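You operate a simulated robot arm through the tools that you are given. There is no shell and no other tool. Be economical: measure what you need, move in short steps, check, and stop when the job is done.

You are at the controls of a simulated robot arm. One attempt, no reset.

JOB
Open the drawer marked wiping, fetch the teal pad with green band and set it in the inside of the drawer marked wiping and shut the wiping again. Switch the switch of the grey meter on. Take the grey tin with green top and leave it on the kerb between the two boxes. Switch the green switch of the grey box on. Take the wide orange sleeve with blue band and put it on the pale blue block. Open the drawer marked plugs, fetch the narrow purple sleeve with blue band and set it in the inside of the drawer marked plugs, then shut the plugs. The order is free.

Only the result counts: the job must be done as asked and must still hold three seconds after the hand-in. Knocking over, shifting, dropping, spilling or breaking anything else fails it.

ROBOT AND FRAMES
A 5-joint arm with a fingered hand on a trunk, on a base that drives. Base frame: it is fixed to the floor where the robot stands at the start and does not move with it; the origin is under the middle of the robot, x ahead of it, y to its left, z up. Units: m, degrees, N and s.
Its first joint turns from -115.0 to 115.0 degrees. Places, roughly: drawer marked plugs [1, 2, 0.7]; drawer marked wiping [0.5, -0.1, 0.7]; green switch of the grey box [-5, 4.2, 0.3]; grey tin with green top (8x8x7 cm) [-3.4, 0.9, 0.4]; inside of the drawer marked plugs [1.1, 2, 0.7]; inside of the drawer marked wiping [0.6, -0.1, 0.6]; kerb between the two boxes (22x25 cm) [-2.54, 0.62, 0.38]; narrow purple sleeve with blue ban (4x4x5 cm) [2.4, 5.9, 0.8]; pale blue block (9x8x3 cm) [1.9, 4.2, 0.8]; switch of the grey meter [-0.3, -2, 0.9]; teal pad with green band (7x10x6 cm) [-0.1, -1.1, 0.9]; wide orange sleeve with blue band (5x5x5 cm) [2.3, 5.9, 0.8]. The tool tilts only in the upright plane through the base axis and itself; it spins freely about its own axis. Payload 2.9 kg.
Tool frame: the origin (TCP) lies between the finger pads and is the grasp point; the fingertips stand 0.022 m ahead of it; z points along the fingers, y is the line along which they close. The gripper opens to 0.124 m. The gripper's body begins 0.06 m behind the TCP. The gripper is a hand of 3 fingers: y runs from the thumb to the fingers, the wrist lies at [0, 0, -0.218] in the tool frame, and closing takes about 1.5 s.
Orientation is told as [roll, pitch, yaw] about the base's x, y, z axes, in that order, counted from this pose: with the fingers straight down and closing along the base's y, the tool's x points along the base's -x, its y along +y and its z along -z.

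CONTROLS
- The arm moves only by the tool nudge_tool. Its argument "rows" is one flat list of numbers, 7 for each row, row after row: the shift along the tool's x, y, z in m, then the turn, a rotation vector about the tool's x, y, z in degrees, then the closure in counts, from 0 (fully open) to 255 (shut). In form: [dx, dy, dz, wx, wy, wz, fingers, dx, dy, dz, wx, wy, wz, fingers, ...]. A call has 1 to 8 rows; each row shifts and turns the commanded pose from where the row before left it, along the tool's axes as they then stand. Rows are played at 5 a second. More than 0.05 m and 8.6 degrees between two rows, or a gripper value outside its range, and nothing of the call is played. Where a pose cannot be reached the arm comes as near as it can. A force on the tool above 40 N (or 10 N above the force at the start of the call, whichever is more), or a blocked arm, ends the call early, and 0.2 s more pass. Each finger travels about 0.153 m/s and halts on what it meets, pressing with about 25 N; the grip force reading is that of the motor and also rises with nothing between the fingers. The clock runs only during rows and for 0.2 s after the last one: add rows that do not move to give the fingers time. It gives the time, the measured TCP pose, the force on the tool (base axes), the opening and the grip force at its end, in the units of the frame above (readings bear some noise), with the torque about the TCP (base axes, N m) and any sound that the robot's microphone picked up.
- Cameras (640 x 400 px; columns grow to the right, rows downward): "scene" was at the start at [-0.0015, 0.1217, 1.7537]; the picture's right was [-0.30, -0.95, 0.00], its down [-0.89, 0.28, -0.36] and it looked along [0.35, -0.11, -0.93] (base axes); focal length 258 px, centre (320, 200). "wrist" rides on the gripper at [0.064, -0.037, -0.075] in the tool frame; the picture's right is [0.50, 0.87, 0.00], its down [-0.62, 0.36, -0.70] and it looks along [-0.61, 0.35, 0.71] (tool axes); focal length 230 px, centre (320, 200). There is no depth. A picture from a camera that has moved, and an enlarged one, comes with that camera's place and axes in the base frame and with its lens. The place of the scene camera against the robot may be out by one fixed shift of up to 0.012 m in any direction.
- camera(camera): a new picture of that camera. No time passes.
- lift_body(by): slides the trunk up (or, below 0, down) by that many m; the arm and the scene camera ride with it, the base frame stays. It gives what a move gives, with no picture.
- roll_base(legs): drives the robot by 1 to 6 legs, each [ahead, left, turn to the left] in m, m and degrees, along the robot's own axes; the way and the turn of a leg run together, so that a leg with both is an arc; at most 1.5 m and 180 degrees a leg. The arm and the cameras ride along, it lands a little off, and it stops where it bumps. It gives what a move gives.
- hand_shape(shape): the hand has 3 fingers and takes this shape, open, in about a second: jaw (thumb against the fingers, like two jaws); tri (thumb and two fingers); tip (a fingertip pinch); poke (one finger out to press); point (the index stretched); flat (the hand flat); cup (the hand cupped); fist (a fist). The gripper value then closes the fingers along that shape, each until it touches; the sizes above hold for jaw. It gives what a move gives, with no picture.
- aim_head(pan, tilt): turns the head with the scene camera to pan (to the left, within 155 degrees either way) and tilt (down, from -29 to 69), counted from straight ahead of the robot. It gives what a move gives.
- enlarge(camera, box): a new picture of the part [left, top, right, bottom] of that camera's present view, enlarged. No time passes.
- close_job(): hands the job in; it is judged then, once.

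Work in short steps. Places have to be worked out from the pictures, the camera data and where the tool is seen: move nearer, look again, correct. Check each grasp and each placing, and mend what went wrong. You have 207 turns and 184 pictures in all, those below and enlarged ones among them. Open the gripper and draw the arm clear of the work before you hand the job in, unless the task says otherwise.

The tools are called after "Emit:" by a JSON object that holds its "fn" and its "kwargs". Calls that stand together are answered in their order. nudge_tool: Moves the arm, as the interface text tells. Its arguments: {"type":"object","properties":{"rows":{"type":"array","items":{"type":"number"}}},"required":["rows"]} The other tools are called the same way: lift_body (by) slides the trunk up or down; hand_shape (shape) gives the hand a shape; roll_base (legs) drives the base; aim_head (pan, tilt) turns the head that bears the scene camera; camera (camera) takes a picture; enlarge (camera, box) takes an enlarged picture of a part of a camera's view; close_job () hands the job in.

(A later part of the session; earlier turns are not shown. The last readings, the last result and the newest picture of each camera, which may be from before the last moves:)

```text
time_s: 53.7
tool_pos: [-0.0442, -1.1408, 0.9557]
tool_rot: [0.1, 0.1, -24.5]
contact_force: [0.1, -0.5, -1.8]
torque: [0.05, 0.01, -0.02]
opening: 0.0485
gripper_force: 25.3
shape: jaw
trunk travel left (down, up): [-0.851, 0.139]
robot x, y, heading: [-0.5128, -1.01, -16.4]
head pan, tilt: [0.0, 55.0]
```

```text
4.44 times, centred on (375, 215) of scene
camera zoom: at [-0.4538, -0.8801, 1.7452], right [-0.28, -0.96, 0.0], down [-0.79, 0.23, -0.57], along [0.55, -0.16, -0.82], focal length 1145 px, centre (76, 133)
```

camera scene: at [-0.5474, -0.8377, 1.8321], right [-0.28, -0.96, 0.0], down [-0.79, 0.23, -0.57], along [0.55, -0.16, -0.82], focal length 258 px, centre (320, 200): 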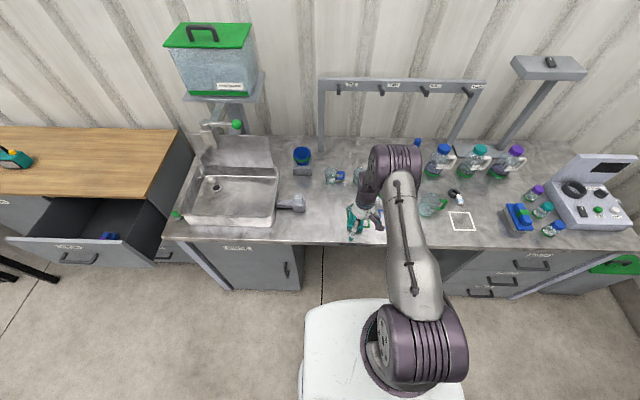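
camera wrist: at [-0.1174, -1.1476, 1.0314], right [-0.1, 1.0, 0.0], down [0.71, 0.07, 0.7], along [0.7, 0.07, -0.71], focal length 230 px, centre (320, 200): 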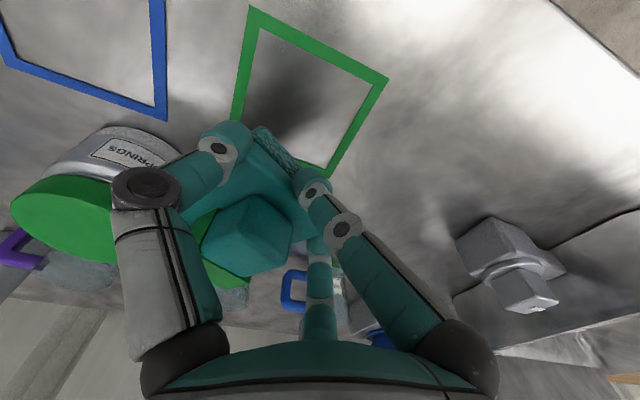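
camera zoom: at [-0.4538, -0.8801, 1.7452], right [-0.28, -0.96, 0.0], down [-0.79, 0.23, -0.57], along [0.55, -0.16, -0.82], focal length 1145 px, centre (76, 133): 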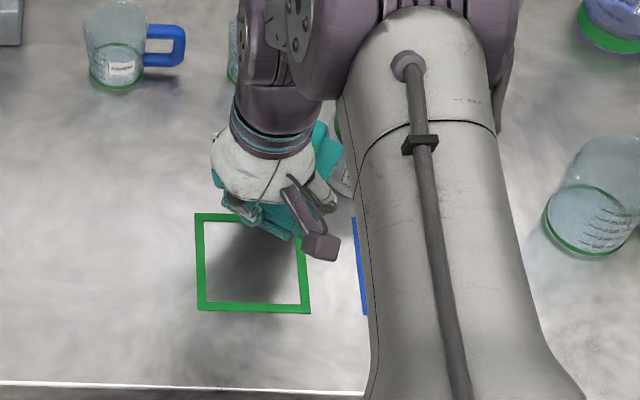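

The pad is held, though yawed. Raise and back off, then inspect grip and jar.

Emit:
{"fn": "lift_body", "kwargs": {"by": 0.1}}

Emit:
{"fn": "roll_base", "kwargs": {"legs": [[-0.35, 0.0, 0]]}}

Emit:
{"fn": "camera", "kwargs": {"camera": "scene"}}

Emit:
{"fn": "enlarge", "kwargs": {"camera": "scene", "box": [300, 120, 460, 240]}}

Emit:
{"fn": "camera", "kwargs": {"camera": "wrist"}}

```text
time_s: 55.0
tool_pos: [-0.044, -1.1415, 1.0564]
tool_rot: [0.1, 0.1, -24.4]
contact_force: [0.6, -0.6, -0.3]
torque: [-0.01, 0.0, 0.01]
opening: 0.0483
gripper_force: 25.2
shape: jaw
trunk travel left (down, up): [-0.951, 0.039]
robot x, y, heading: [-0.5133, -1.0084, -16.4]
head pan, tilt: [0.0, 55.0]
```

```text
time_s: 57.3
tool_pos: [-0.3754, -1.0438, 1.0554]
tool_rot: [-0.1, 0.3, -24.5]
contact_force: [0.1, 0.8, -0.3]
torque: [0.02, 0.0, 0.01]
opening: 0.0486
gripper_force: 25.2
shape: jaw
trunk travel left (down, up): [-0.951, 0.039]
robot x, y, heading: [-0.8416, -0.912, -16.3]
head pan, tilt: [0.0, 55.0]
```

```text
148 pictures are left
camera scene: at [-0.784, -0.783, 1.8451], right [-0.28, -0.96, 0.0], down [-0.79, 0.23, -0.57], along [0.55, -0.16, -0.82], focal length 258 px, centre (320, 200)
```

scene: 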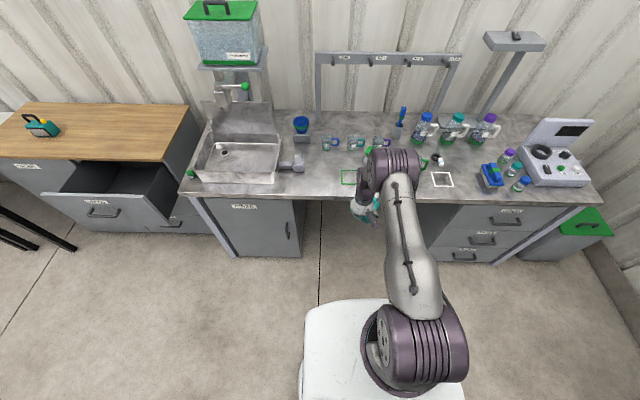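

```text
3.33 times, centred on (380, 180) of scene
camera zoom: at [-0.784, -0.783, 1.8451], right [-0.28, -0.96, 0.0], down [-0.79, 0.23, -0.57], along [0.55, -0.16, -0.82], focal length 858 px, centre (120, 267)
```

zoom: 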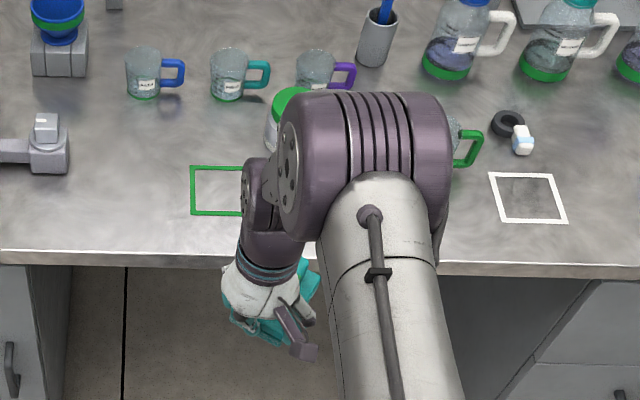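

```text
146 pictures are left
camera wrist: at [-0.4483, -1.0507, 1.1312], right [-0.1, 1.0, 0.0], down [0.71, 0.07, 0.7], along [0.7, 0.07, -0.71], focal length 230 px, centre (320, 200)
```

wrist: 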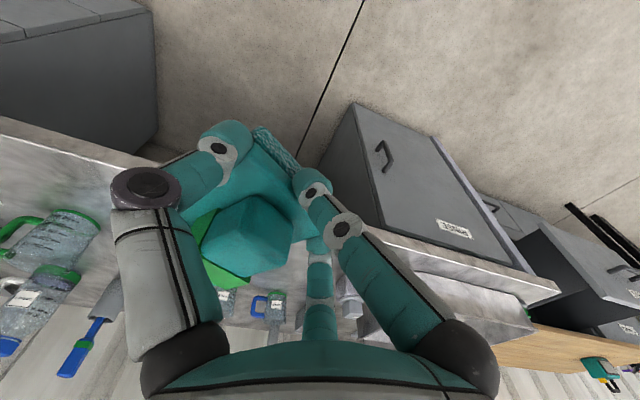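

The jar is undisturbed and the pad is held. Drive left to in front of the open drawer.

Emit:
{"fn": "roll_base", "kwargs": {"legs": [[0, 1.2, 0], [0, 0, -1.3]]}}

Emit:
{"fn": "camera", "kwargs": {"camera": "scene"}}

Emit:
{"fn": "enlarge", "kwargs": {"camera": "scene", "box": [260, 80, 420, 200]}}

```text
time_s: 63.6
tool_pos: [-0.0442, 0.0697, 1.0568]
tool_rot: [0.0, 0.1, -26.1]
contact_force: [0.6, 0.0, -0.6]
torque: [0.05, 0.02, -0.01]
opening: 0.0484
gripper_force: 25.0
shape: jaw
trunk travel left (down, up): [-0.951, 0.039]
robot x, y, heading: [-0.508, 0.2168, -18.0]
head pan, tilt: [0.0, 55.0]
```

```text
145 pictures are left
camera scene: at [-0.4449, 0.3434, 1.8451], right [-0.31, -0.95, 0.0], down [-0.78, 0.25, -0.57], along [0.55, -0.18, -0.82], focal length 258 px, centre (320, 200)
```

scene: 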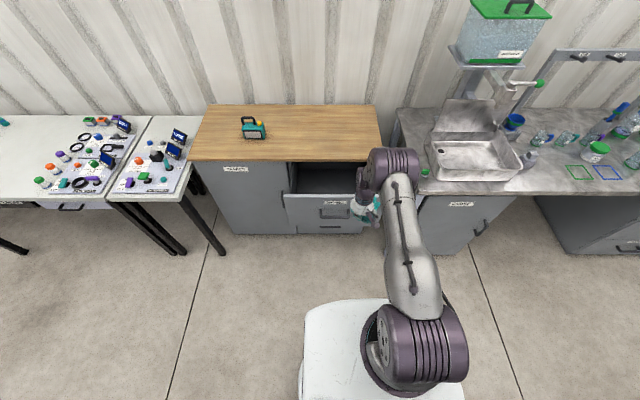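

```text
3.33 times, centred on (340, 140) of scene
camera zoom: at [-0.4449, 0.3434, 1.8451], right [-0.31, -0.95, 0.0], down [-0.78, 0.25, -0.57], along [0.55, -0.18, -0.82], focal length 858 px, centre (253, 400)
```

zoom: 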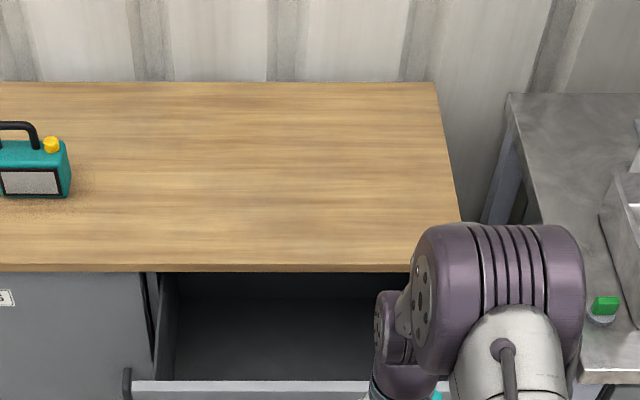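

Opening centre lies about 0.37 m ahead and 0.05 left of the tool. Move there and check with the wrist camera.

Emit:
{"fn": "roll_base", "kwargs": {"legs": [[0, 0.053, 0], [0.36, 0, 0]]}}

Emit:
{"fn": "camera", "kwargs": {"camera": "wrist"}}

Emit:
{"fn": "camera", "kwargs": {"camera": "scene"}}

```text
time_s: 66.5
tool_pos: [0.3151, 0.0111, 1.0559]
tool_rot: [0.0, 0.1, -25.9]
contact_force: [-0.9, -0.3, -0.9]
torque: [0.04, 0.04, 0.0]
opening: 0.0485
gripper_force: 24.7
shape: jaw
trunk travel left (down, up): [-0.951, 0.039]
robot x, y, heading: [-0.1453, 0.1554, -18.0]
head pan, tilt: [0.0, 55.0]
```

```text
143 pictures are left
camera wrist: at [0.2419, 0.0071, 1.1317], right [-0.07, 1.0, 0.0], down [0.71, 0.05, 0.7], along [0.7, 0.05, -0.71], focal length 230 px, centre (320, 200)
```

wrist: 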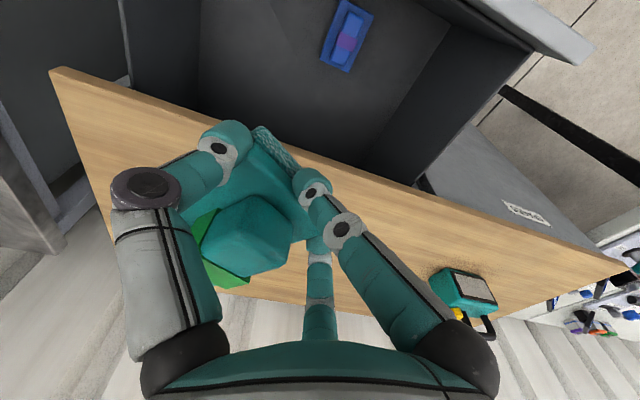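

```text
142 pictures are left
camera scene: at [-0.0877, 0.2835, 1.8451], right [-0.31, -0.95, 0.0], down [-0.78, 0.25, -0.57], along [0.55, -0.18, -0.82], focal length 258 px, centre (320, 200)
```

scene: 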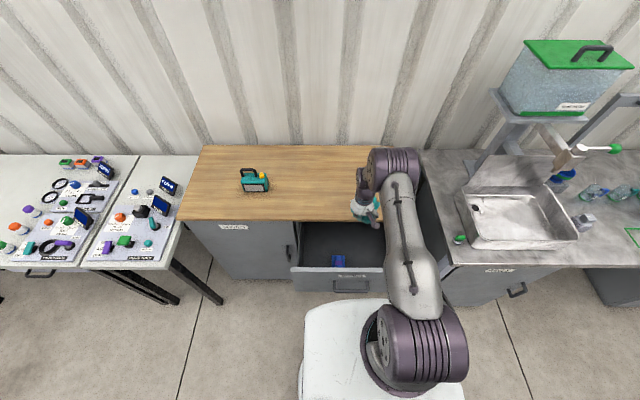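

A blue pad already lies in the drawer near its middle. I'll zoom to find free room beside it.

Emit:
{"fn": "enlarge", "kwargs": {"camera": "scene", "box": [280, 200, 400, 300]}}

```text
4.00 times, centred on (340, 250) of scene
camera zoom: at [-0.0877, 0.2835, 1.8451], right [-0.31, -0.95, 0.0], down [-0.78, 0.25, -0.57], along [0.55, -0.18, -0.82], focal length 1030 px, centre (240, 0)
```

zoom: 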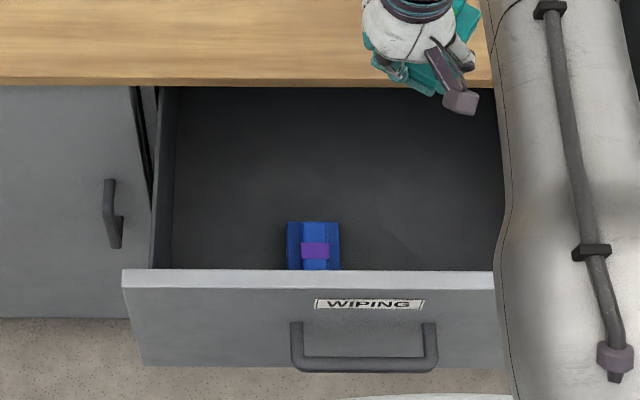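

Free room is to the right of the blue pad. Shift right 0.08 and ahead 0.025, then lower in steps.

Emit:
{"fn": "roll_base", "kwargs": {"legs": [[0.025, -0.08, 0]]}}

Emit:
{"fn": "lift_body", "kwargs": {"by": -0.2}}

Emit:
{"fn": "camera", "kwargs": {"camera": "wrist"}}

Emit:
{"fn": "camera", "kwargs": {"camera": "scene"}}

```text
time_s: 67.5
tool_pos: [0.3126, -0.0721, 1.0555]
tool_rot: [-0.1, 0.1, -26.0]
contact_force: [-0.3, -0.7, -0.7]
torque: [-0.01, -0.01, 0.04]
opening: 0.0481
gripper_force: 24.9
shape: jaw
trunk travel left (down, up): [-0.951, 0.039]
robot x, y, heading: [-0.1468, 0.0692, -18.1]
head pan, tilt: [0.0, 55.0]
```

```text
time_s: 69.7
tool_pos: [0.3152, -0.0749, 0.8555]
tool_rot: [0.1, 0.2, -26.0]
contact_force: [0.7, 0.3, 0.1]
torque: [0.04, -0.01, 0.0]
opening: 0.022
gripper_force: 25.0
shape: jaw
trunk travel left (down, up): [-0.751, 0.239]
robot x, y, heading: [-0.1515, 0.0699, -17.9]
head pan, tilt: [0.0, 55.0]
```

```text
140 pictures are left
camera wrist: at [0.2419, -0.079, 0.9308], right [-0.07, 1.0, 0.0], down [0.71, 0.05, 0.7], along [0.7, 0.05, -0.71], focal length 230 px, centre (320, 200)
```

wrist: 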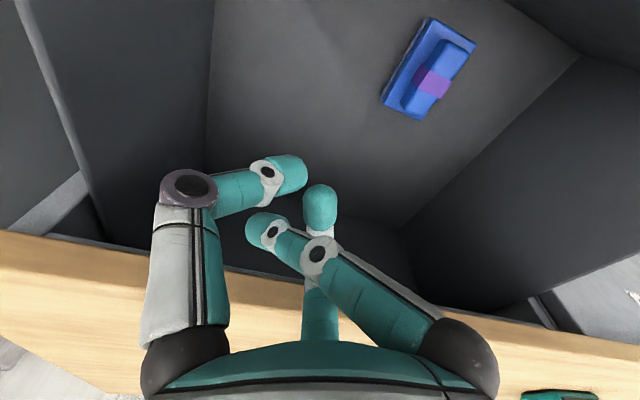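

```text
139 pictures are left
camera scene: at [-0.0862, 0.1976, 1.6451], right [-0.31, -0.95, 0.0], down [-0.78, 0.25, -0.57], along [0.54, -0.18, -0.82], focal length 258 px, centre (320, 200)
```

scene: 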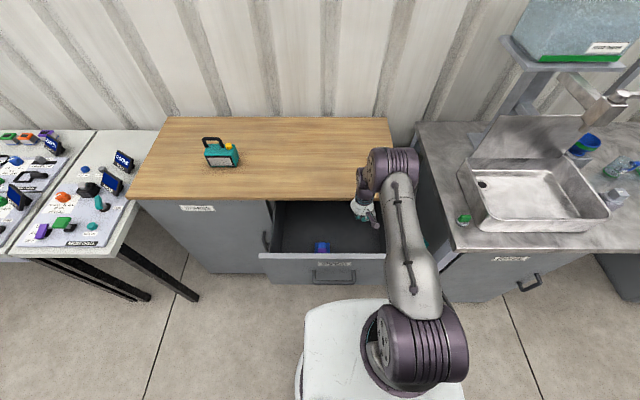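

The pad has left the hand. Find where it lies.

Emit:
{"fn": "enlarge", "kwargs": {"camera": "scene", "box": [330, 160, 480, 300]}}

Emit:
{"fn": "enlarge", "kwargs": {"camera": "wrist", "box": [0, 0, 640, 400]}}

```text
2.86 times, centred on (405, 230) of scene
camera zoom: at [-0.0862, 0.1976, 1.6451], right [-0.31, -0.95, 0.0], down [-0.78, 0.25, -0.57], along [0.54, -0.18, -0.82], focal length 736 px, centre (77, 114)
```

zoom: 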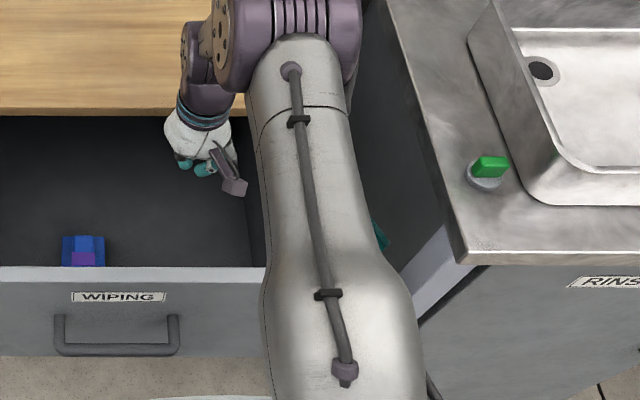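

```text
1.00 times, centred on (320, 200) of wrist (not enlarged: the box is as wide or as high as the picture)
camera zoom: at [0.2419, -0.079, 0.9308], right [-0.07, 1.0, 0.0], down [0.71, 0.05, 0.7], along [0.7, 0.05, -0.71], focal length 230 px, centre (320, 200)
```

zoom: 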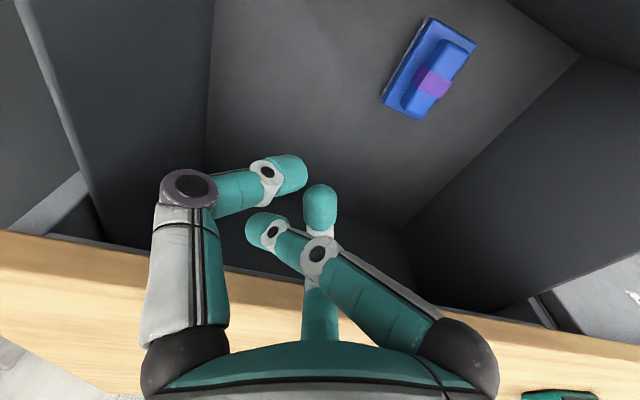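

The pad seems to have fallen beside the drawer, between it and the sink cabinet. Raise, back away and look.

Emit:
{"fn": "lift_body", "kwargs": {"by": 0.2}}

Emit:
{"fn": "roll_base", "kwargs": {"legs": [[-0.4, 0, 0]]}}

Emit:
{"fn": "aim_head", "kwargs": {"pan": -20, "tilt": 55}}

Emit:
{"fn": "camera", "kwargs": {"camera": "scene"}}

Emit:
{"fn": "camera", "kwargs": {"camera": "wrist"}}

```text
time_s: 71.9
tool_pos: [0.3134, -0.0726, 1.0559]
tool_rot: [0.0, 0.1, -26.0]
contact_force: [0.1, -0.9, -0.4]
torque: [-0.02, -0.01, 0.02]
opening: 0.0223
gripper_force: 25.4
shape: jaw
trunk travel left (down, up): [-0.951, 0.039]
robot x, y, heading: [-0.1476, 0.0707, -18.1]
head pan, tilt: [0.0, 55.0]
```

```text
time_s: 74.4
tool_pos: [-0.0736, 0.0497, 1.0565]
tool_rot: [-0.1, 0.2, -26.4]
contact_force: [-0.3, 0.9, -0.3]
torque: [-0.01, 0.02, 0.01]
opening: 0.0222
gripper_force: 24.8
shape: jaw
trunk travel left (down, up): [-0.951, 0.039]
robot x, y, heading: [-0.5354, 0.1973, -18.6]
head pan, tilt: [0.0, 55.0]
```

```text
time_s: 75.2
tool_pos: [-0.074, 0.049, 1.056]
tool_rot: [-0.1, 0.0, -26.4]
contact_force: [-0.1, 0.2, 0.3]
torque: [0.01, 0.02, -0.01]
opening: 0.022
gripper_force: 25.0
shape: jaw
trunk travel left (down, up): [-0.951, 0.039]
robot x, y, heading: [-0.535, 0.1971, -18.6]
head pan, tilt: [-20.0, 55.0]
```

```text
136 pictures are left
camera scene: at [-0.4854, 0.3035, 1.8452], right [-0.62, -0.78, 0.0], down [-0.64, 0.51, -0.57], along [0.45, -0.36, -0.82], focal length 258 px, centre (320, 200)
```

scene: 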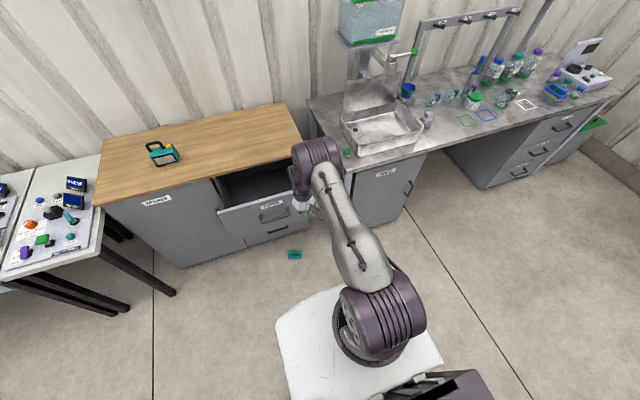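

```text
135 pictures are left
camera wrist: at [-0.147, 0.0459, 1.1315], right [-0.06, 1.0, 0.0], down [0.71, 0.04, 0.7], along [0.7, 0.04, -0.71], focal length 230 px, centre (320, 200)
```

wrist: 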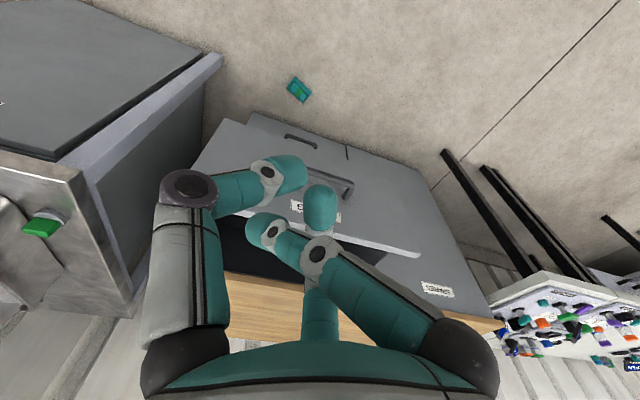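

The pad lies upright on the floor at about (0.23,-0.03), under the open drawer. Zoom in on it.

Emit:
{"fn": "enlarge", "kwargs": {"camera": "wrist", "box": [250, 55, 350, 120]}}

Emit:
{"fn": "enlarge", "kwargs": {"camera": "scene", "box": [250, 220, 350, 285]}}

```text
6.15 times, centred on (300, 88) of wrist
camera zoom: at [-0.147, 0.0459, 1.1315], right [-0.06, 1.0, 0.0], down [0.71, 0.04, 0.7], along [0.7, 0.04, -0.71], focal length 1416 px, centre (443, 892)
```

zoom: 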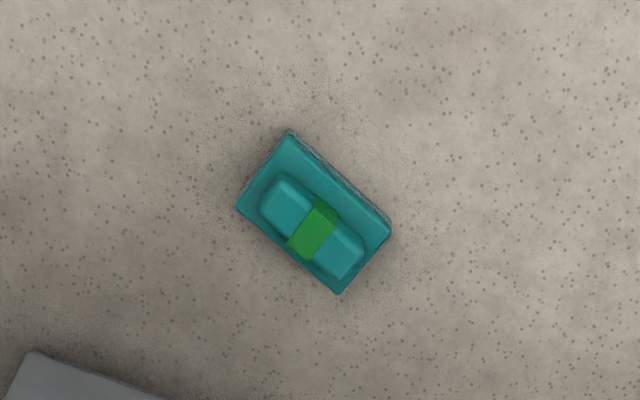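

```text
6.15 times, centred on (300, 252) of scene
camera zoom: at [-0.4854, 0.3035, 1.8452], right [-0.62, -0.78, 0.0], down [-0.64, 0.51, -0.57], along [0.45, -0.36, -0.82], focal length 1585 px, centre (443, -123)
```

zoom: 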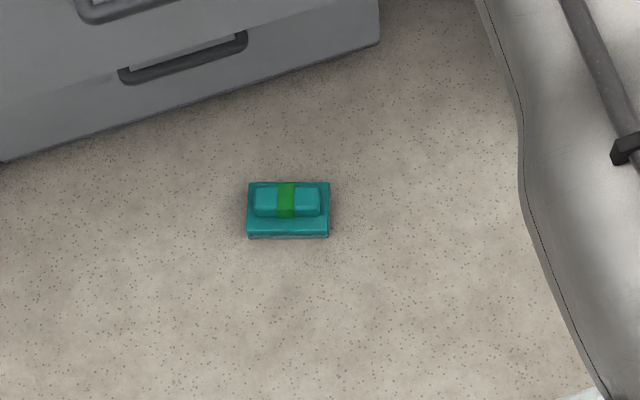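

The handle axis is at about 51°, centre near (0.241,-0.034). Open, spin the tool to match, back up a bit and lower.

Emit:
{"fn": "nudge_tool", "kwargs": {"rows": [0, 0, 0, 0, 0, -8.5, 0, 0, 0, 0, 0, 0, -8.5, 0, 0, 0, 0, 0, 0, -8.5, 0, 0, 0, 0, 0, 0, -8.5, 0, 0, 0, 0, 0, 0, -8.5, 0, 0, 0, 0, 0, 0, -8.5, 0, 0, 0, 0, 0, 0, -8.5, 0, 0, 0, 0, 0, 0, -8.5, 0]}}

Emit:
{"fn": "roll_base", "kwargs": {"legs": [[-0.1, 0.02, 0]]}}

Emit:
{"fn": "lift_body", "kwargs": {"by": -0.88}}

Emit:
{"fn": "nudge_tool", "kwargs": {"rows": [0, 0, 0, 0, 0, -8.5, 0]}}

Emit:
{"fn": "camera", "kwargs": {"camera": "wrist"}}

Emit:
{"fn": "camera", "kwargs": {"camera": "scene"}}

```text
time_s: 77.0
tool_pos: [-0.0739, 0.0497, 1.0558]
tool_rot: [0.1, 0.0, 41.6]
contact_force: [0.3, 0.2, 0.0]
torque: [0.01, 0.02, -0.01]
opening: 0.1242
gripper_force: 0.1
shape: jaw
trunk travel left (down, up): [-0.951, 0.039]
robot x, y, heading: [-0.5351, 0.201, -18.6]
head pan, tilt: [-20.0, 55.0]
```

```text
time_s: 78.2
tool_pos: [-0.1634, 0.1009, 1.0553]
tool_rot: [0.1, 0.0, 41.5]
contact_force: [0.3, -0.5, -0.5]
torque: [0.0, -0.03, 0.0]
opening: 0.1238
gripper_force: 0.1
shape: jaw
trunk travel left (down, up): [-0.951, 0.039]
robot x, y, heading: [-0.6253, 0.2506, -18.6]
head pan, tilt: [-20.0, 55.0]
```

```text
refused: -0.88 is not a number from -0.4 to 0.4
```

```text
time_s: 78.6
tool_pos: [-0.1635, 0.1007, 1.0566]
tool_rot: [0.2, 0.1, 50.0]
contact_force: [-0.5, 0.2, -0.7]
torque: [0.02, 0.03, -0.02]
opening: 0.1241
gripper_force: 0.1
shape: jaw
trunk travel left (down, up): [-0.951, 0.039]
robot x, y, heading: [-0.6268, 0.2518, -18.6]
head pan, tilt: [-20.0, 55.0]
```

```text
132 pictures are left
camera wrist: at [-0.1753, 0.0277, 1.1308], right [-0.98, 0.17, 0.0], down [0.13, 0.7, 0.7], along [0.12, 0.69, -0.71], focal length 230 px, centre (320, 200)
```

wrist: 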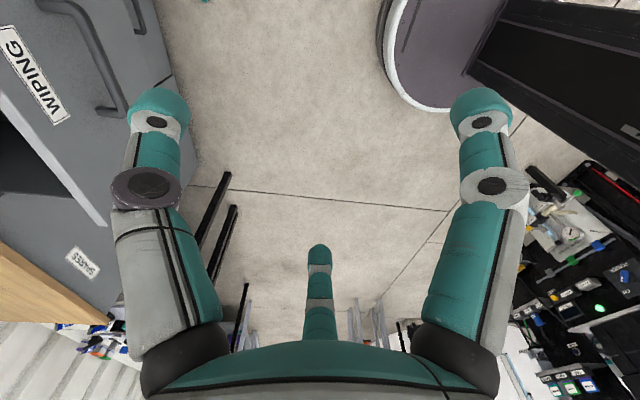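

```text
131 pictures are left
camera scene: at [-0.5731, 0.3533, 1.8452], right [-0.62, -0.78, 0.0], down [-0.64, 0.51, -0.57], along [0.45, -0.36, -0.82], focal length 258 px, centre (320, 200)
```

scene: 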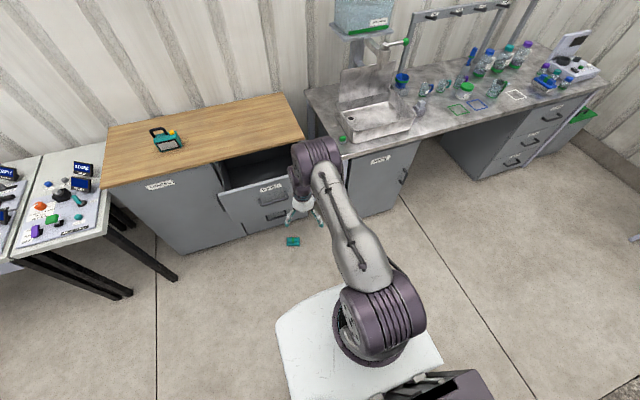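

Lower in steps to near the floor.

Emit:
{"fn": "lift_body", "kwargs": {"by": -0.4}}

Emit:
{"fn": "lift_body", "kwargs": {"by": -0.4}}

Emit:
{"fn": "lift_body", "kwargs": {"by": -0.1}}

Emit:
{"fn": "camera", "kwargs": {"camera": "scene"}}

```text
time_s: 82.4
tool_pos: [-0.1642, 0.101, 0.6572]
tool_rot: [0.2, 0.1, 49.9]
contact_force: [0.1, 0.8, 0.3]
torque: [0.01, -0.01, 0.0]
opening: 0.1239
gripper_force: 0.1
shape: jaw
trunk travel left (down, up): [-0.551, 0.439]
robot x, y, heading: [-0.6257, 0.2512, -18.6]
head pan, tilt: [-20.0, 55.0]
```

```text
time_s: 86.3
tool_pos: [-0.1637, 0.1007, 0.2559]
tool_rot: [0.0, 0.1, 50.0]
contact_force: [0.5, -0.4, -0.6]
torque: [-0.03, 0.01, 0.03]
opening: 0.1239
gripper_force: 0.1
shape: jaw
trunk travel left (down, up): [-0.151, 0.839]
robot x, y, heading: [-0.6286, 0.2471, -18.6]
head pan, tilt: [-20.0, 55.0]
```

```text
time_s: 87.6
tool_pos: [-0.1643, 0.1006, 0.1558]
tool_rot: [0.1, 0.1, 50.0]
contact_force: [-0.4, 1.0, 0.4]
torque: [0.01, 0.01, 0.02]
opening: 0.1241
gripper_force: 0.0
shape: jaw
trunk travel left (down, up): [-0.051, 0.939]
robot x, y, heading: [-0.6231, 0.2491, -18.4]
head pan, tilt: [-20.0, 55.0]
```

```text
130 pictures are left
camera scene: at [-0.5752, 0.3544, 0.9452], right [-0.62, -0.78, 0.0], down [-0.64, 0.51, -0.57], along [0.45, -0.36, -0.82], focal length 258 px, centre (320, 200)
```

scene: 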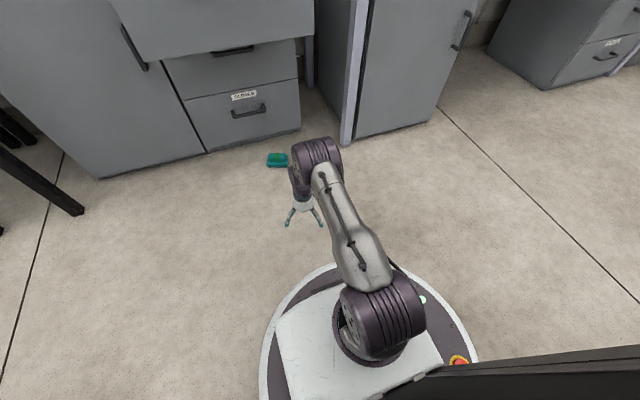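

All clear; drive ahead under the drawer, stopping 0.08 m short of the pad.

Emit:
{"fn": "roll_base", "kwargs": {"legs": [[0.35, 0, 0]]}}

Emit:
{"fn": "camera", "kwargs": {"camera": "scene"}}

Emit:
{"fn": "camera", "kwargs": {"camera": "wrist"}}

```text
time_s: 89.9
tool_pos: [0.1691, -0.0127, 0.1563]
tool_rot: [0.1, 0.1, 49.9]
contact_force: [0.0, 1.1, 0.1]
torque: [-0.02, -0.03, 0.0]
opening: 0.1238
gripper_force: 0.0
shape: jaw
trunk travel left (down, up): [-0.051, 0.939]
robot x, y, heading: [-0.2939, 0.1361, -18.7]
head pan, tilt: [-20.0, 55.0]
```

```text
129 pictures are left
camera scene: at [-0.2406, 0.2419, 0.9452], right [-0.62, -0.78, 0.0], down [-0.64, 0.51, -0.57], along [0.45, -0.36, -0.82], focal length 258 px, centre (320, 200)
```

scene: 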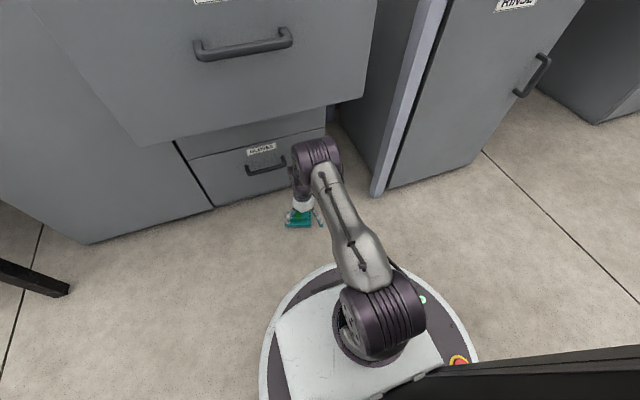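

```text
128 pictures are left
camera wrist: at [0.1573, -0.0852, 0.2315], right [-0.98, 0.18, 0.0], down [0.13, 0.7, 0.7], along [0.12, 0.69, -0.71], focal length 230 px, centre (320, 200)
```

wrist: 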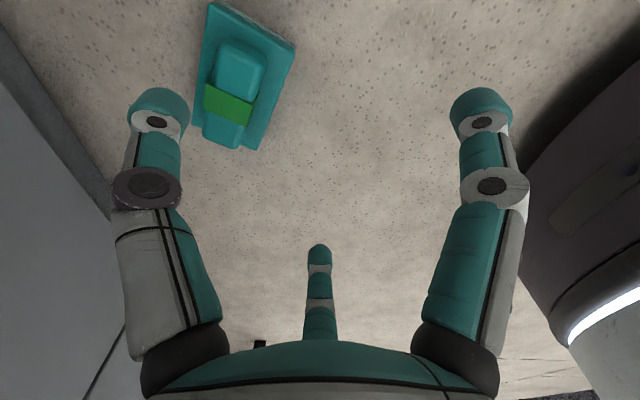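

Handle centre refined to (0.235,-0.028), axis 51.6°. Drive 0.067 ahead, then check.

Emit:
{"fn": "roll_base", "kwargs": {"legs": [[0.067, 0.006, 0]]}}

Emit:
{"fn": "lift_body", "kwargs": {"by": -0.045}}

Emit:
{"fn": "camera", "kwargs": {"camera": "wrist"}}

```text
time_s: 90.9
tool_pos: [0.2358, -0.0286, 0.1569]
tool_rot: [0.1, 0.1, 49.8]
contact_force: [-0.4, -1.1, -0.5]
torque: [0.01, 0.01, 0.02]
opening: 0.1239
gripper_force: 0.1
shape: jaw
trunk travel left (down, up): [-0.051, 0.939]
robot x, y, heading: [-0.2278, 0.1205, -18.7]
head pan, tilt: [-20.0, 55.0]
```

```text
time_s: 91.8
tool_pos: [0.2355, -0.0281, 0.1108]
tool_rot: [0.1, 0.0, 49.8]
contact_force: [-0.6, 1.1, -0.1]
torque: [-0.02, 0.0, 0.01]
opening: 0.1238
gripper_force: 0.0
shape: jaw
trunk travel left (down, up): [-0.006, 0.984]
robot x, y, heading: [-0.2274, 0.1218, -18.6]
head pan, tilt: [-20.0, 55.0]
```

```text
127 pictures are left
camera wrist: at [0.2226, -0.1011, 0.1865], right [-0.98, 0.18, 0.0], down [0.13, 0.7, 0.7], along [0.12, 0.69, -0.71], focal length 230 px, centre (320, 200)
```

wrist: 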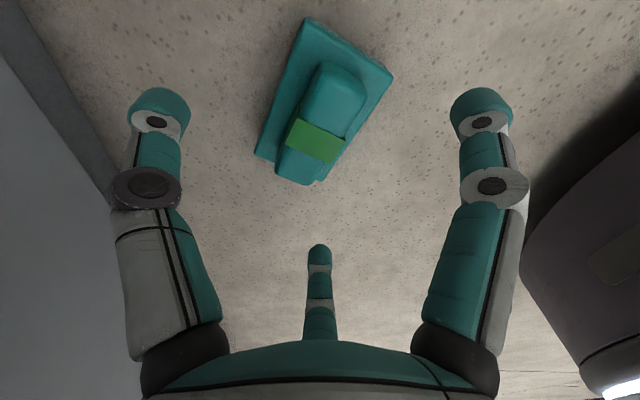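

Centred. Lower the arm 0.053 m in small rows and fix the yaw.

Emit:
{"fn": "nudge_tool", "kwargs": {"rows": [0, 0, 0.018, 0, 0, -1.7, 0, 0, 0, 0.018, 0, 0, 0, 0, 0, 0, 0.015, 0, 0, 0, 0, 0, 0, 0, 0, 0, 0, 0]}}

Emit:
{"fn": "camera", "kwargs": {"camera": "wrist"}}

```text
time_s: 92.8
tool_pos: [0.2349, -0.0291, 0.0607]
tool_rot: [0.1, 0.1, 51.5]
contact_force: [0.2, -0.3, 0.1]
torque: [-0.02, 0.01, 0.0]
opening: 0.124
gripper_force: 0.1
shape: jaw
trunk travel left (down, up): [-0.006, 0.984]
robot x, y, heading: [-0.227, 0.1255, -18.5]
head pan, tilt: [-20.0, 55.0]
```

```text
126 pictures are left
camera wrist: at [0.2254, -0.1015, 0.1353], right [-0.99, 0.15, 0.0], down [0.11, 0.7, 0.7], along [0.1, 0.69, -0.71], focal length 230 px, centre (320, 200)
```

wrist: 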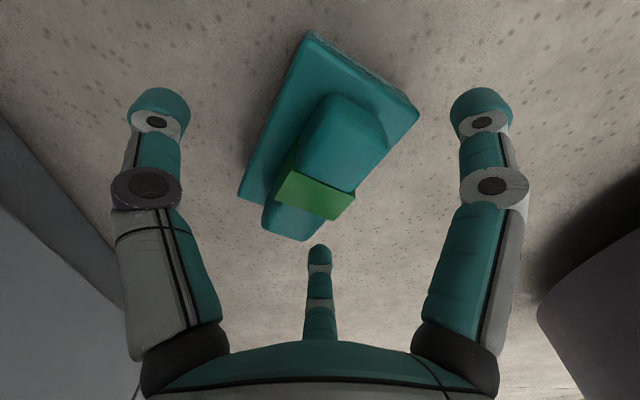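

Close partway and look.

Emit:
{"fn": "nudge_tool", "kwargs": {"rows": [0, 0, 0, 0, 0, 0, 60, 0, 0, 0, 0, 0, 0, 100, 0, 0, 0, 0, 0, 0, 130, 0, 0, 0, 0, 0, 0, 130]}}

Emit:
{"fn": "camera", "kwargs": {"camera": "wrist"}}

```text
time_s: 93.8
tool_pos: [0.235, -0.0289, 0.0611]
tool_rot: [0.1, 0.1, 51.6]
contact_force: [0.4, 0.1, 1.6]
torque: [0.01, -0.02, 0.02]
opening: 0.0615
gripper_force: 0.1
shape: jaw
trunk travel left (down, up): [-0.006, 0.984]
robot x, y, heading: [-0.2261, 0.1238, -18.5]
head pan, tilt: [-20.0, 55.0]
```

```text
125 pictures are left
camera wrist: at [0.2254, -0.1015, 0.1354], right [-0.99, 0.15, 0.0], down [0.11, 0.7, 0.7], along [0.1, 0.69, -0.71], focal length 230 px, centre (320, 200)
```

wrist: 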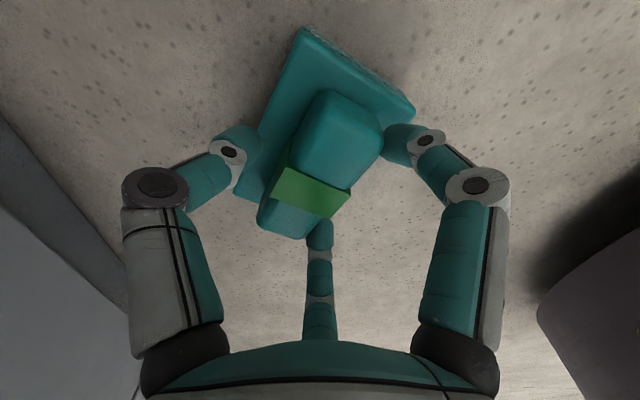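

Both fingers sit on one side, the thumb on the other. Close further and look.

Emit:
{"fn": "nudge_tool", "kwargs": {"rows": [0, 0, 0, 0, 0, 0, 150, 0, 0, 0, 0, 0, 0, 165, 0, 0, 0, 0, 0, 0, 165]}}

Emit:
{"fn": "camera", "kwargs": {"camera": "wrist"}}

```text
time_s: 94.5
tool_pos: [0.2359, -0.0284, 0.0598]
tool_rot: [0.1, 0.1, 51.5]
contact_force: [-0.1, -0.1, -0.1]
torque: [0.01, -0.01, 0.01]
opening: 0.045
gripper_force: 0.1
shape: jaw
trunk travel left (down, up): [-0.006, 0.984]
robot x, y, heading: [-0.2248, 0.119, -18.9]
head pan, tilt: [-20.0, 55.0]
```

```text
124 pictures are left
camera wrist: at [0.2254, -0.1015, 0.1354], right [-0.99, 0.15, 0.0], down [0.11, 0.7, 0.7], along [0.1, 0.69, -0.71], focal length 230 px, centre (320, 200)
```

wrist: 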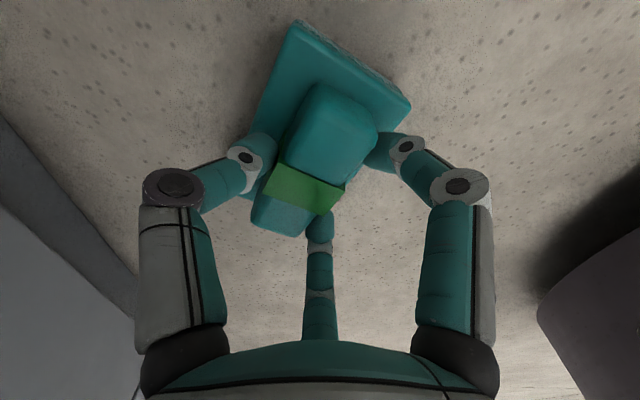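

Symmetric so far. Close fully.

Emit:
{"fn": "nudge_tool", "kwargs": {"rows": [0, 0, 0, 0, 0, 0, 185, 0, 0, 0, 0, 0, 0, 205, 0, 0, 0, 0, 0, 0, 230, 0, 0, 0, 0, 0, 0, 255, 0, 0, 0, 0, 0, 0, 255, 0, 0, 0, 0, 0, 0, 255]}}

Emit:
{"fn": "camera", "kwargs": {"camera": "wrist"}}

```text
time_s: 96.0
tool_pos: [0.235, -0.0301, 0.06]
tool_rot: [0.0, 0.1, 51.4]
contact_force: [-1.8, 1.8, 4.9]
torque: [-0.05, -0.06, 0.01]
opening: 0.0366
gripper_force: 25.4
shape: jaw
trunk travel left (down, up): [-0.006, 0.984]
robot x, y, heading: [-0.2292, 0.1213, -18.7]
head pan, tilt: [-20.0, 55.0]
```

```text
123 pictures are left
camera wrist: at [0.2254, -0.1014, 0.1357], right [-0.99, 0.15, 0.0], down [0.11, 0.7, 0.7], along [0.1, 0.69, -0.71], focal length 230 px, centre (320, 200)
```

wrist: 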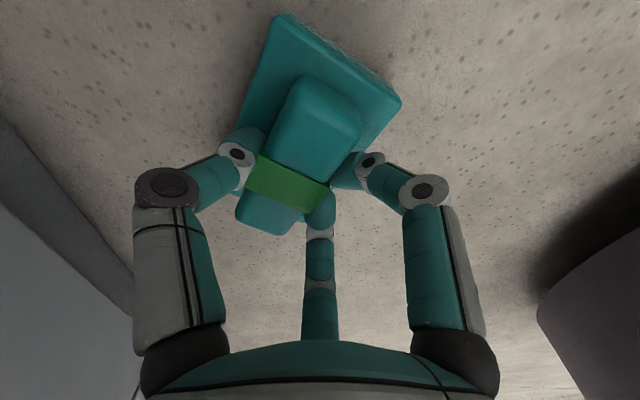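

Good straight grip. Lift slightly, back out from under the drawer, then raise.

Emit:
{"fn": "lift_body", "kwargs": {"by": 0.04}}

Emit:
{"fn": "camera", "kwargs": {"camera": "wrist"}}

Emit:
{"fn": "roll_base", "kwargs": {"legs": [[-0.45, 0, 0]]}}

Emit:
{"fn": "lift_body", "kwargs": {"by": 0.4}}

Emit:
{"fn": "lift_body", "kwargs": {"by": 0.4}}

Emit:
{"fn": "lift_body", "kwargs": {"by": 0.1}}

Emit:
{"fn": "camera", "kwargs": {"camera": "wrist"}}

```text
time_s: 96.8
tool_pos: [0.2341, -0.0285, 0.1002]
tool_rot: [0.1, 0.1, 51.5]
contact_force: [-0.7, 0.1, -0.7]
torque: [-0.05, 0.02, -0.01]
opening: 0.0358
gripper_force: 25.0
shape: jaw
trunk travel left (down, up): [-0.046, 0.944]
robot x, y, heading: [-0.2259, 0.1196, -18.7]
head pan, tilt: [-20.0, 55.0]
```

```text
122 pictures are left
camera wrist: at [0.2254, -0.1015, 0.1754], right [-0.99, 0.15, 0.0], down [0.11, 0.7, 0.7], along [0.1, 0.69, -0.71], focal length 230 px, centre (320, 200)
```

wrist: 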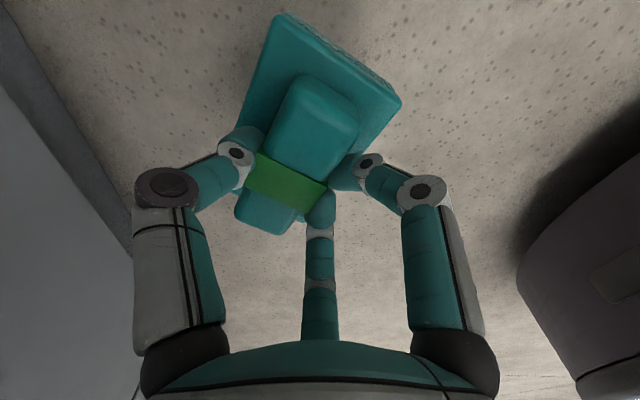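

```text
time_s: 99.5
tool_pos: [-0.1866, 0.1138, 0.101]
tool_rot: [0.1, 0.1, 51.4]
contact_force: [-0.2, 0.2, 0.1]
torque: [0.04, -0.02, -0.02]
opening: 0.0361
gripper_force: 24.8
shape: jaw
trunk travel left (down, up): [-0.046, 0.944]
robot x, y, heading: [-0.6493, 0.2621, -18.7]
head pan, tilt: [-20.0, 55.0]
```

```text
time_s: 103.3
tool_pos: [-0.1868, 0.1136, 0.5003]
tool_rot: [0.1, 0.2, 51.4]
contact_force: [-0.9, 0.1, 0.5]
torque: [-0.01, 0.01, 0.0]
opening: 0.0359
gripper_force: 25.4
shape: jaw
trunk travel left (down, up): [-0.446, 0.544]
robot x, y, heading: [-0.648, 0.267, -18.9]
head pan, tilt: [-20.0, 55.0]
```

```text
time_s: 107.1
tool_pos: [-0.1866, 0.1116, 0.9017]
tool_rot: [0.0, 0.1, 51.3]
contact_force: [0.8, 0.3, -0.6]
torque: [0.0, 0.01, -0.01]
opening: 0.036
gripper_force: 25.3
shape: jaw
trunk travel left (down, up): [-0.846, 0.144]
robot x, y, heading: [-0.6473, 0.2646, -18.9]
head pan, tilt: [-20.0, 55.0]
```

```text
time_s: 108.5
tool_pos: [-0.1859, 0.1138, 1.0004]
tool_rot: [0.1, 0.0, 51.4]
contact_force: [-0.5, -0.4, -0.8]
torque: [-0.02, 0.03, 0.0]
opening: 0.0361
gripper_force: 24.7
shape: jaw
trunk travel left (down, up): [-0.946, 0.044]
robot x, y, heading: [-0.647, 0.2618, -18.8]
head pan, tilt: [-20.0, 55.0]
```

```text
121 pictures are left
camera wrist: at [-0.1969, 0.0407, 1.0754], right [-0.99, 0.15, 0.0], down [0.11, 0.7, 0.7], along [0.1, 0.69, -0.71], focal length 230 px, centre (320, 200)
```

wrist: 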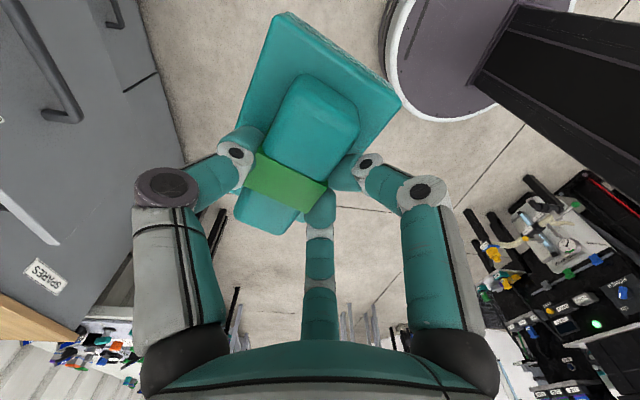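

Grip is firm. Drive over the free right part of the drawer at about (0.318,-0.085).

Emit:
{"fn": "roll_base", "kwargs": {"legs": [[0, -0.025, 0.6], [0.54, 0, 0]]}}

Emit:
{"fn": "aim_head", "kwargs": {"pan": 0, "tilt": 62}}

Emit:
{"fn": "camera", "kwargs": {"camera": "scene"}}

Emit:
{"fn": "camera", "kwargs": {"camera": "wrist"}}

```text
time_s: 112.0
tool_pos: [0.3227, -0.0687, 1.0016]
tool_rot: [0.0, -0.1, 52.5]
contact_force: [-0.8, 0.1, -1.3]
torque: [0.01, 0.0, 0.01]
opening: 0.0363
gripper_force: 25.3
shape: jaw
trunk travel left (down, up): [-0.946, 0.044]
robot x, y, heading: [-0.1423, 0.0687, -17.7]
head pan, tilt: [-20.0, 55.0]
```

```text
time_s: 112.8
tool_pos: [0.324, -0.0685, 0.9993]
tool_rot: [0.2, 0.1, 52.5]
contact_force: [-0.5, -0.2, -0.4]
torque: [0.0, 0.0, -0.01]
opening: 0.0359
gripper_force: 24.8
shape: jaw
trunk travel left (down, up): [-0.946, 0.044]
robot x, y, heading: [-0.1408, 0.0755, -17.7]
head pan, tilt: [0.0, 62.0]
```

```text
120 pictures are left
camera scene: at [-0.0871, 0.2034, 1.8318], right [-0.3, -0.95, 0.0], down [-0.84, 0.27, -0.47], along [0.45, -0.14, -0.88], focal length 258 px, centre (320, 200)
```

scene: 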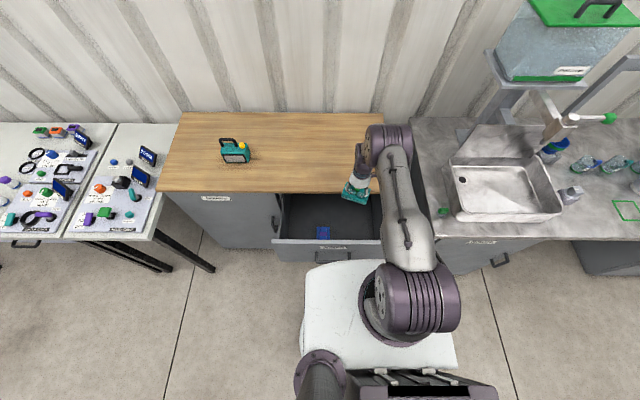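

```text
119 pictures are left
camera wrist: at [0.3147, -0.1415, 1.0754], right [-0.99, 0.13, 0.0], down [0.09, 0.71, 0.7], along [0.09, 0.7, -0.71], focal length 230 px, centre (320, 200)
```

wrist: 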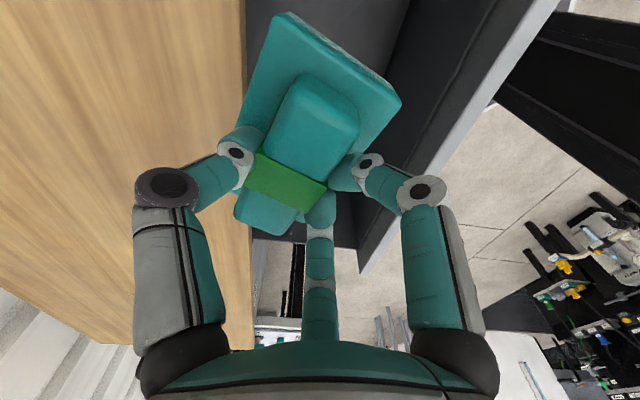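

Clearance is 0.07 m to the table edge and 0.15 m to the panel; back up 0.04 m to centre, then lower.

Emit:
{"fn": "roll_base", "kwargs": {"legs": [[-0.04, 0, 0]]}}

Emit:
{"fn": "lift_body", "kwargs": {"by": -0.12}}

Emit:
{"fn": "camera", "kwargs": {"camera": "wrist"}}

Emit:
{"fn": "enlarge", "kwargs": {"camera": "scene", "box": [250, 150, 430, 270]}}

```text
time_s: 113.7
tool_pos: [0.2896, -0.0572, 0.9989]
tool_rot: [0.3, 0.1, 52.5]
contact_force: [0.7, -0.3, -0.8]
torque: [0.04, 0.02, 0.0]
opening: 0.0361
gripper_force: 24.4
shape: jaw
trunk travel left (down, up): [-0.946, 0.044]
robot x, y, heading: [-0.1783, 0.0843, -17.6]
head pan, tilt: [0.0, 62.0]
```

```text
time_s: 115.2
tool_pos: [0.2865, -0.0565, 0.8813]
tool_rot: [0.1, 0.2, 52.5]
contact_force: [0.1, -0.3, -0.3]
torque: [0.05, 0.02, 0.0]
opening: 0.0361
gripper_force: 24.7
shape: jaw
trunk travel left (down, up): [-0.826, 0.164]
robot x, y, heading: [-0.1764, 0.0852, -17.8]
head pan, tilt: [0.0, 62.0]
```

```text
118 pictures are left
camera wrist: at [0.2776, -0.1296, 0.9553], right [-0.99, 0.13, 0.0], down [0.09, 0.71, 0.7], along [0.09, 0.7, -0.71], focal length 230 px, centre (320, 200)
```

wrist: 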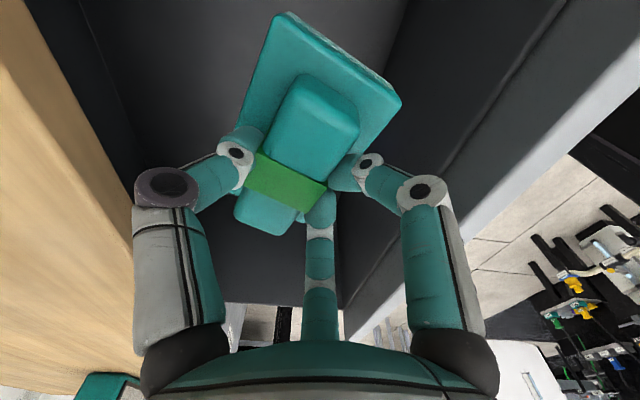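

```text
3.33 times, centred on (340, 210) of scene
camera zoom: at [-0.1242, 0.2153, 1.7118], right [-0.3, -0.95, 0.0], down [-0.84, 0.27, -0.47], along [0.45, -0.14, -0.88], focal length 858 px, centre (253, 167)
```

zoom: 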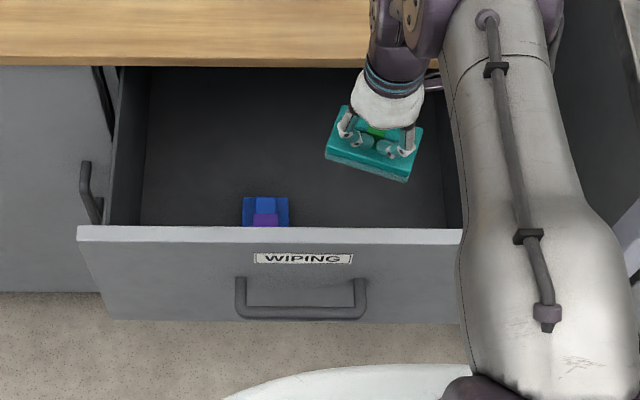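

Clear on all sides. Lower further.

Emit:
{"fn": "lift_body", "kwargs": {"by": -0.11}}

Emit:
{"fn": "lift_body", "kwargs": {"by": -0.03}}

Emit:
{"fn": "camera", "kwargs": {"camera": "wrist"}}

Emit:
{"fn": "enlarge", "kwargs": {"camera": "scene", "box": [250, 150, 430, 270]}}

```text
time_s: 116.6
tool_pos: [0.2858, -0.0557, 0.7701]
tool_rot: [0.1, -0.1, 52.5]
contact_force: [0.4, -0.2, 0.4]
torque: [0.01, 0.02, -0.02]
opening: 0.0362
gripper_force: 24.5
shape: jaw
trunk travel left (down, up): [-0.716, 0.274]
robot x, y, heading: [-0.1795, 0.0847, -17.6]
head pan, tilt: [0.0, 62.0]
```

```text
time_s: 117.4
tool_pos: [0.2854, -0.057, 0.7391]
tool_rot: [0.1, 0.0, 52.5]
contact_force: [-0.3, -1.2, -1.5]
torque: [0.0, -0.01, 0.0]
opening: 0.0363
gripper_force: 25.3
shape: jaw
trunk travel left (down, up): [-0.686, 0.304]
robot x, y, heading: [-0.1775, 0.0864, -17.9]
head pan, tilt: [0.0, 62.0]
```

```text
116 pictures are left
camera wrist: at [0.2774, -0.1296, 0.8154], right [-0.99, 0.13, 0.0], down [0.09, 0.71, 0.7], along [0.09, 0.7, -0.71], focal length 230 px, centre (320, 200)
```

wrist: 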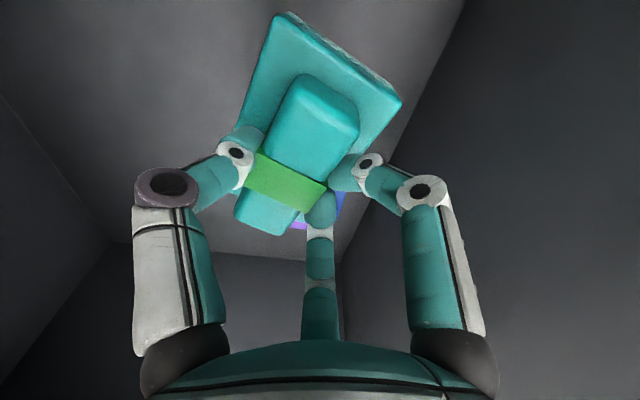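

```text
3.33 times, centred on (340, 210) of scene
camera zoom: at [-0.1247, 0.2154, 1.5718], right [-0.3, -0.95, 0.0], down [-0.84, 0.27, -0.47], along [0.45, -0.14, -0.88], focal length 858 px, centre (253, 167)
```

zoom: 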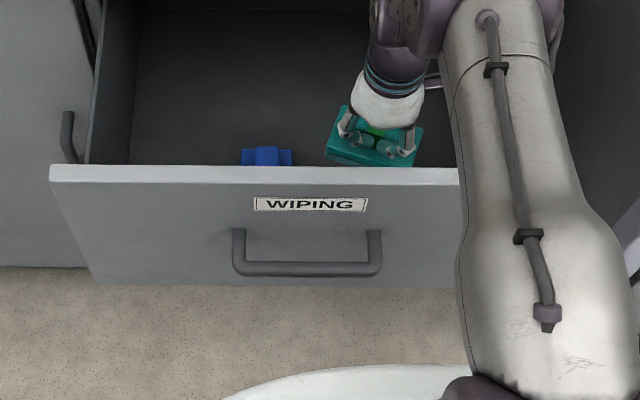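

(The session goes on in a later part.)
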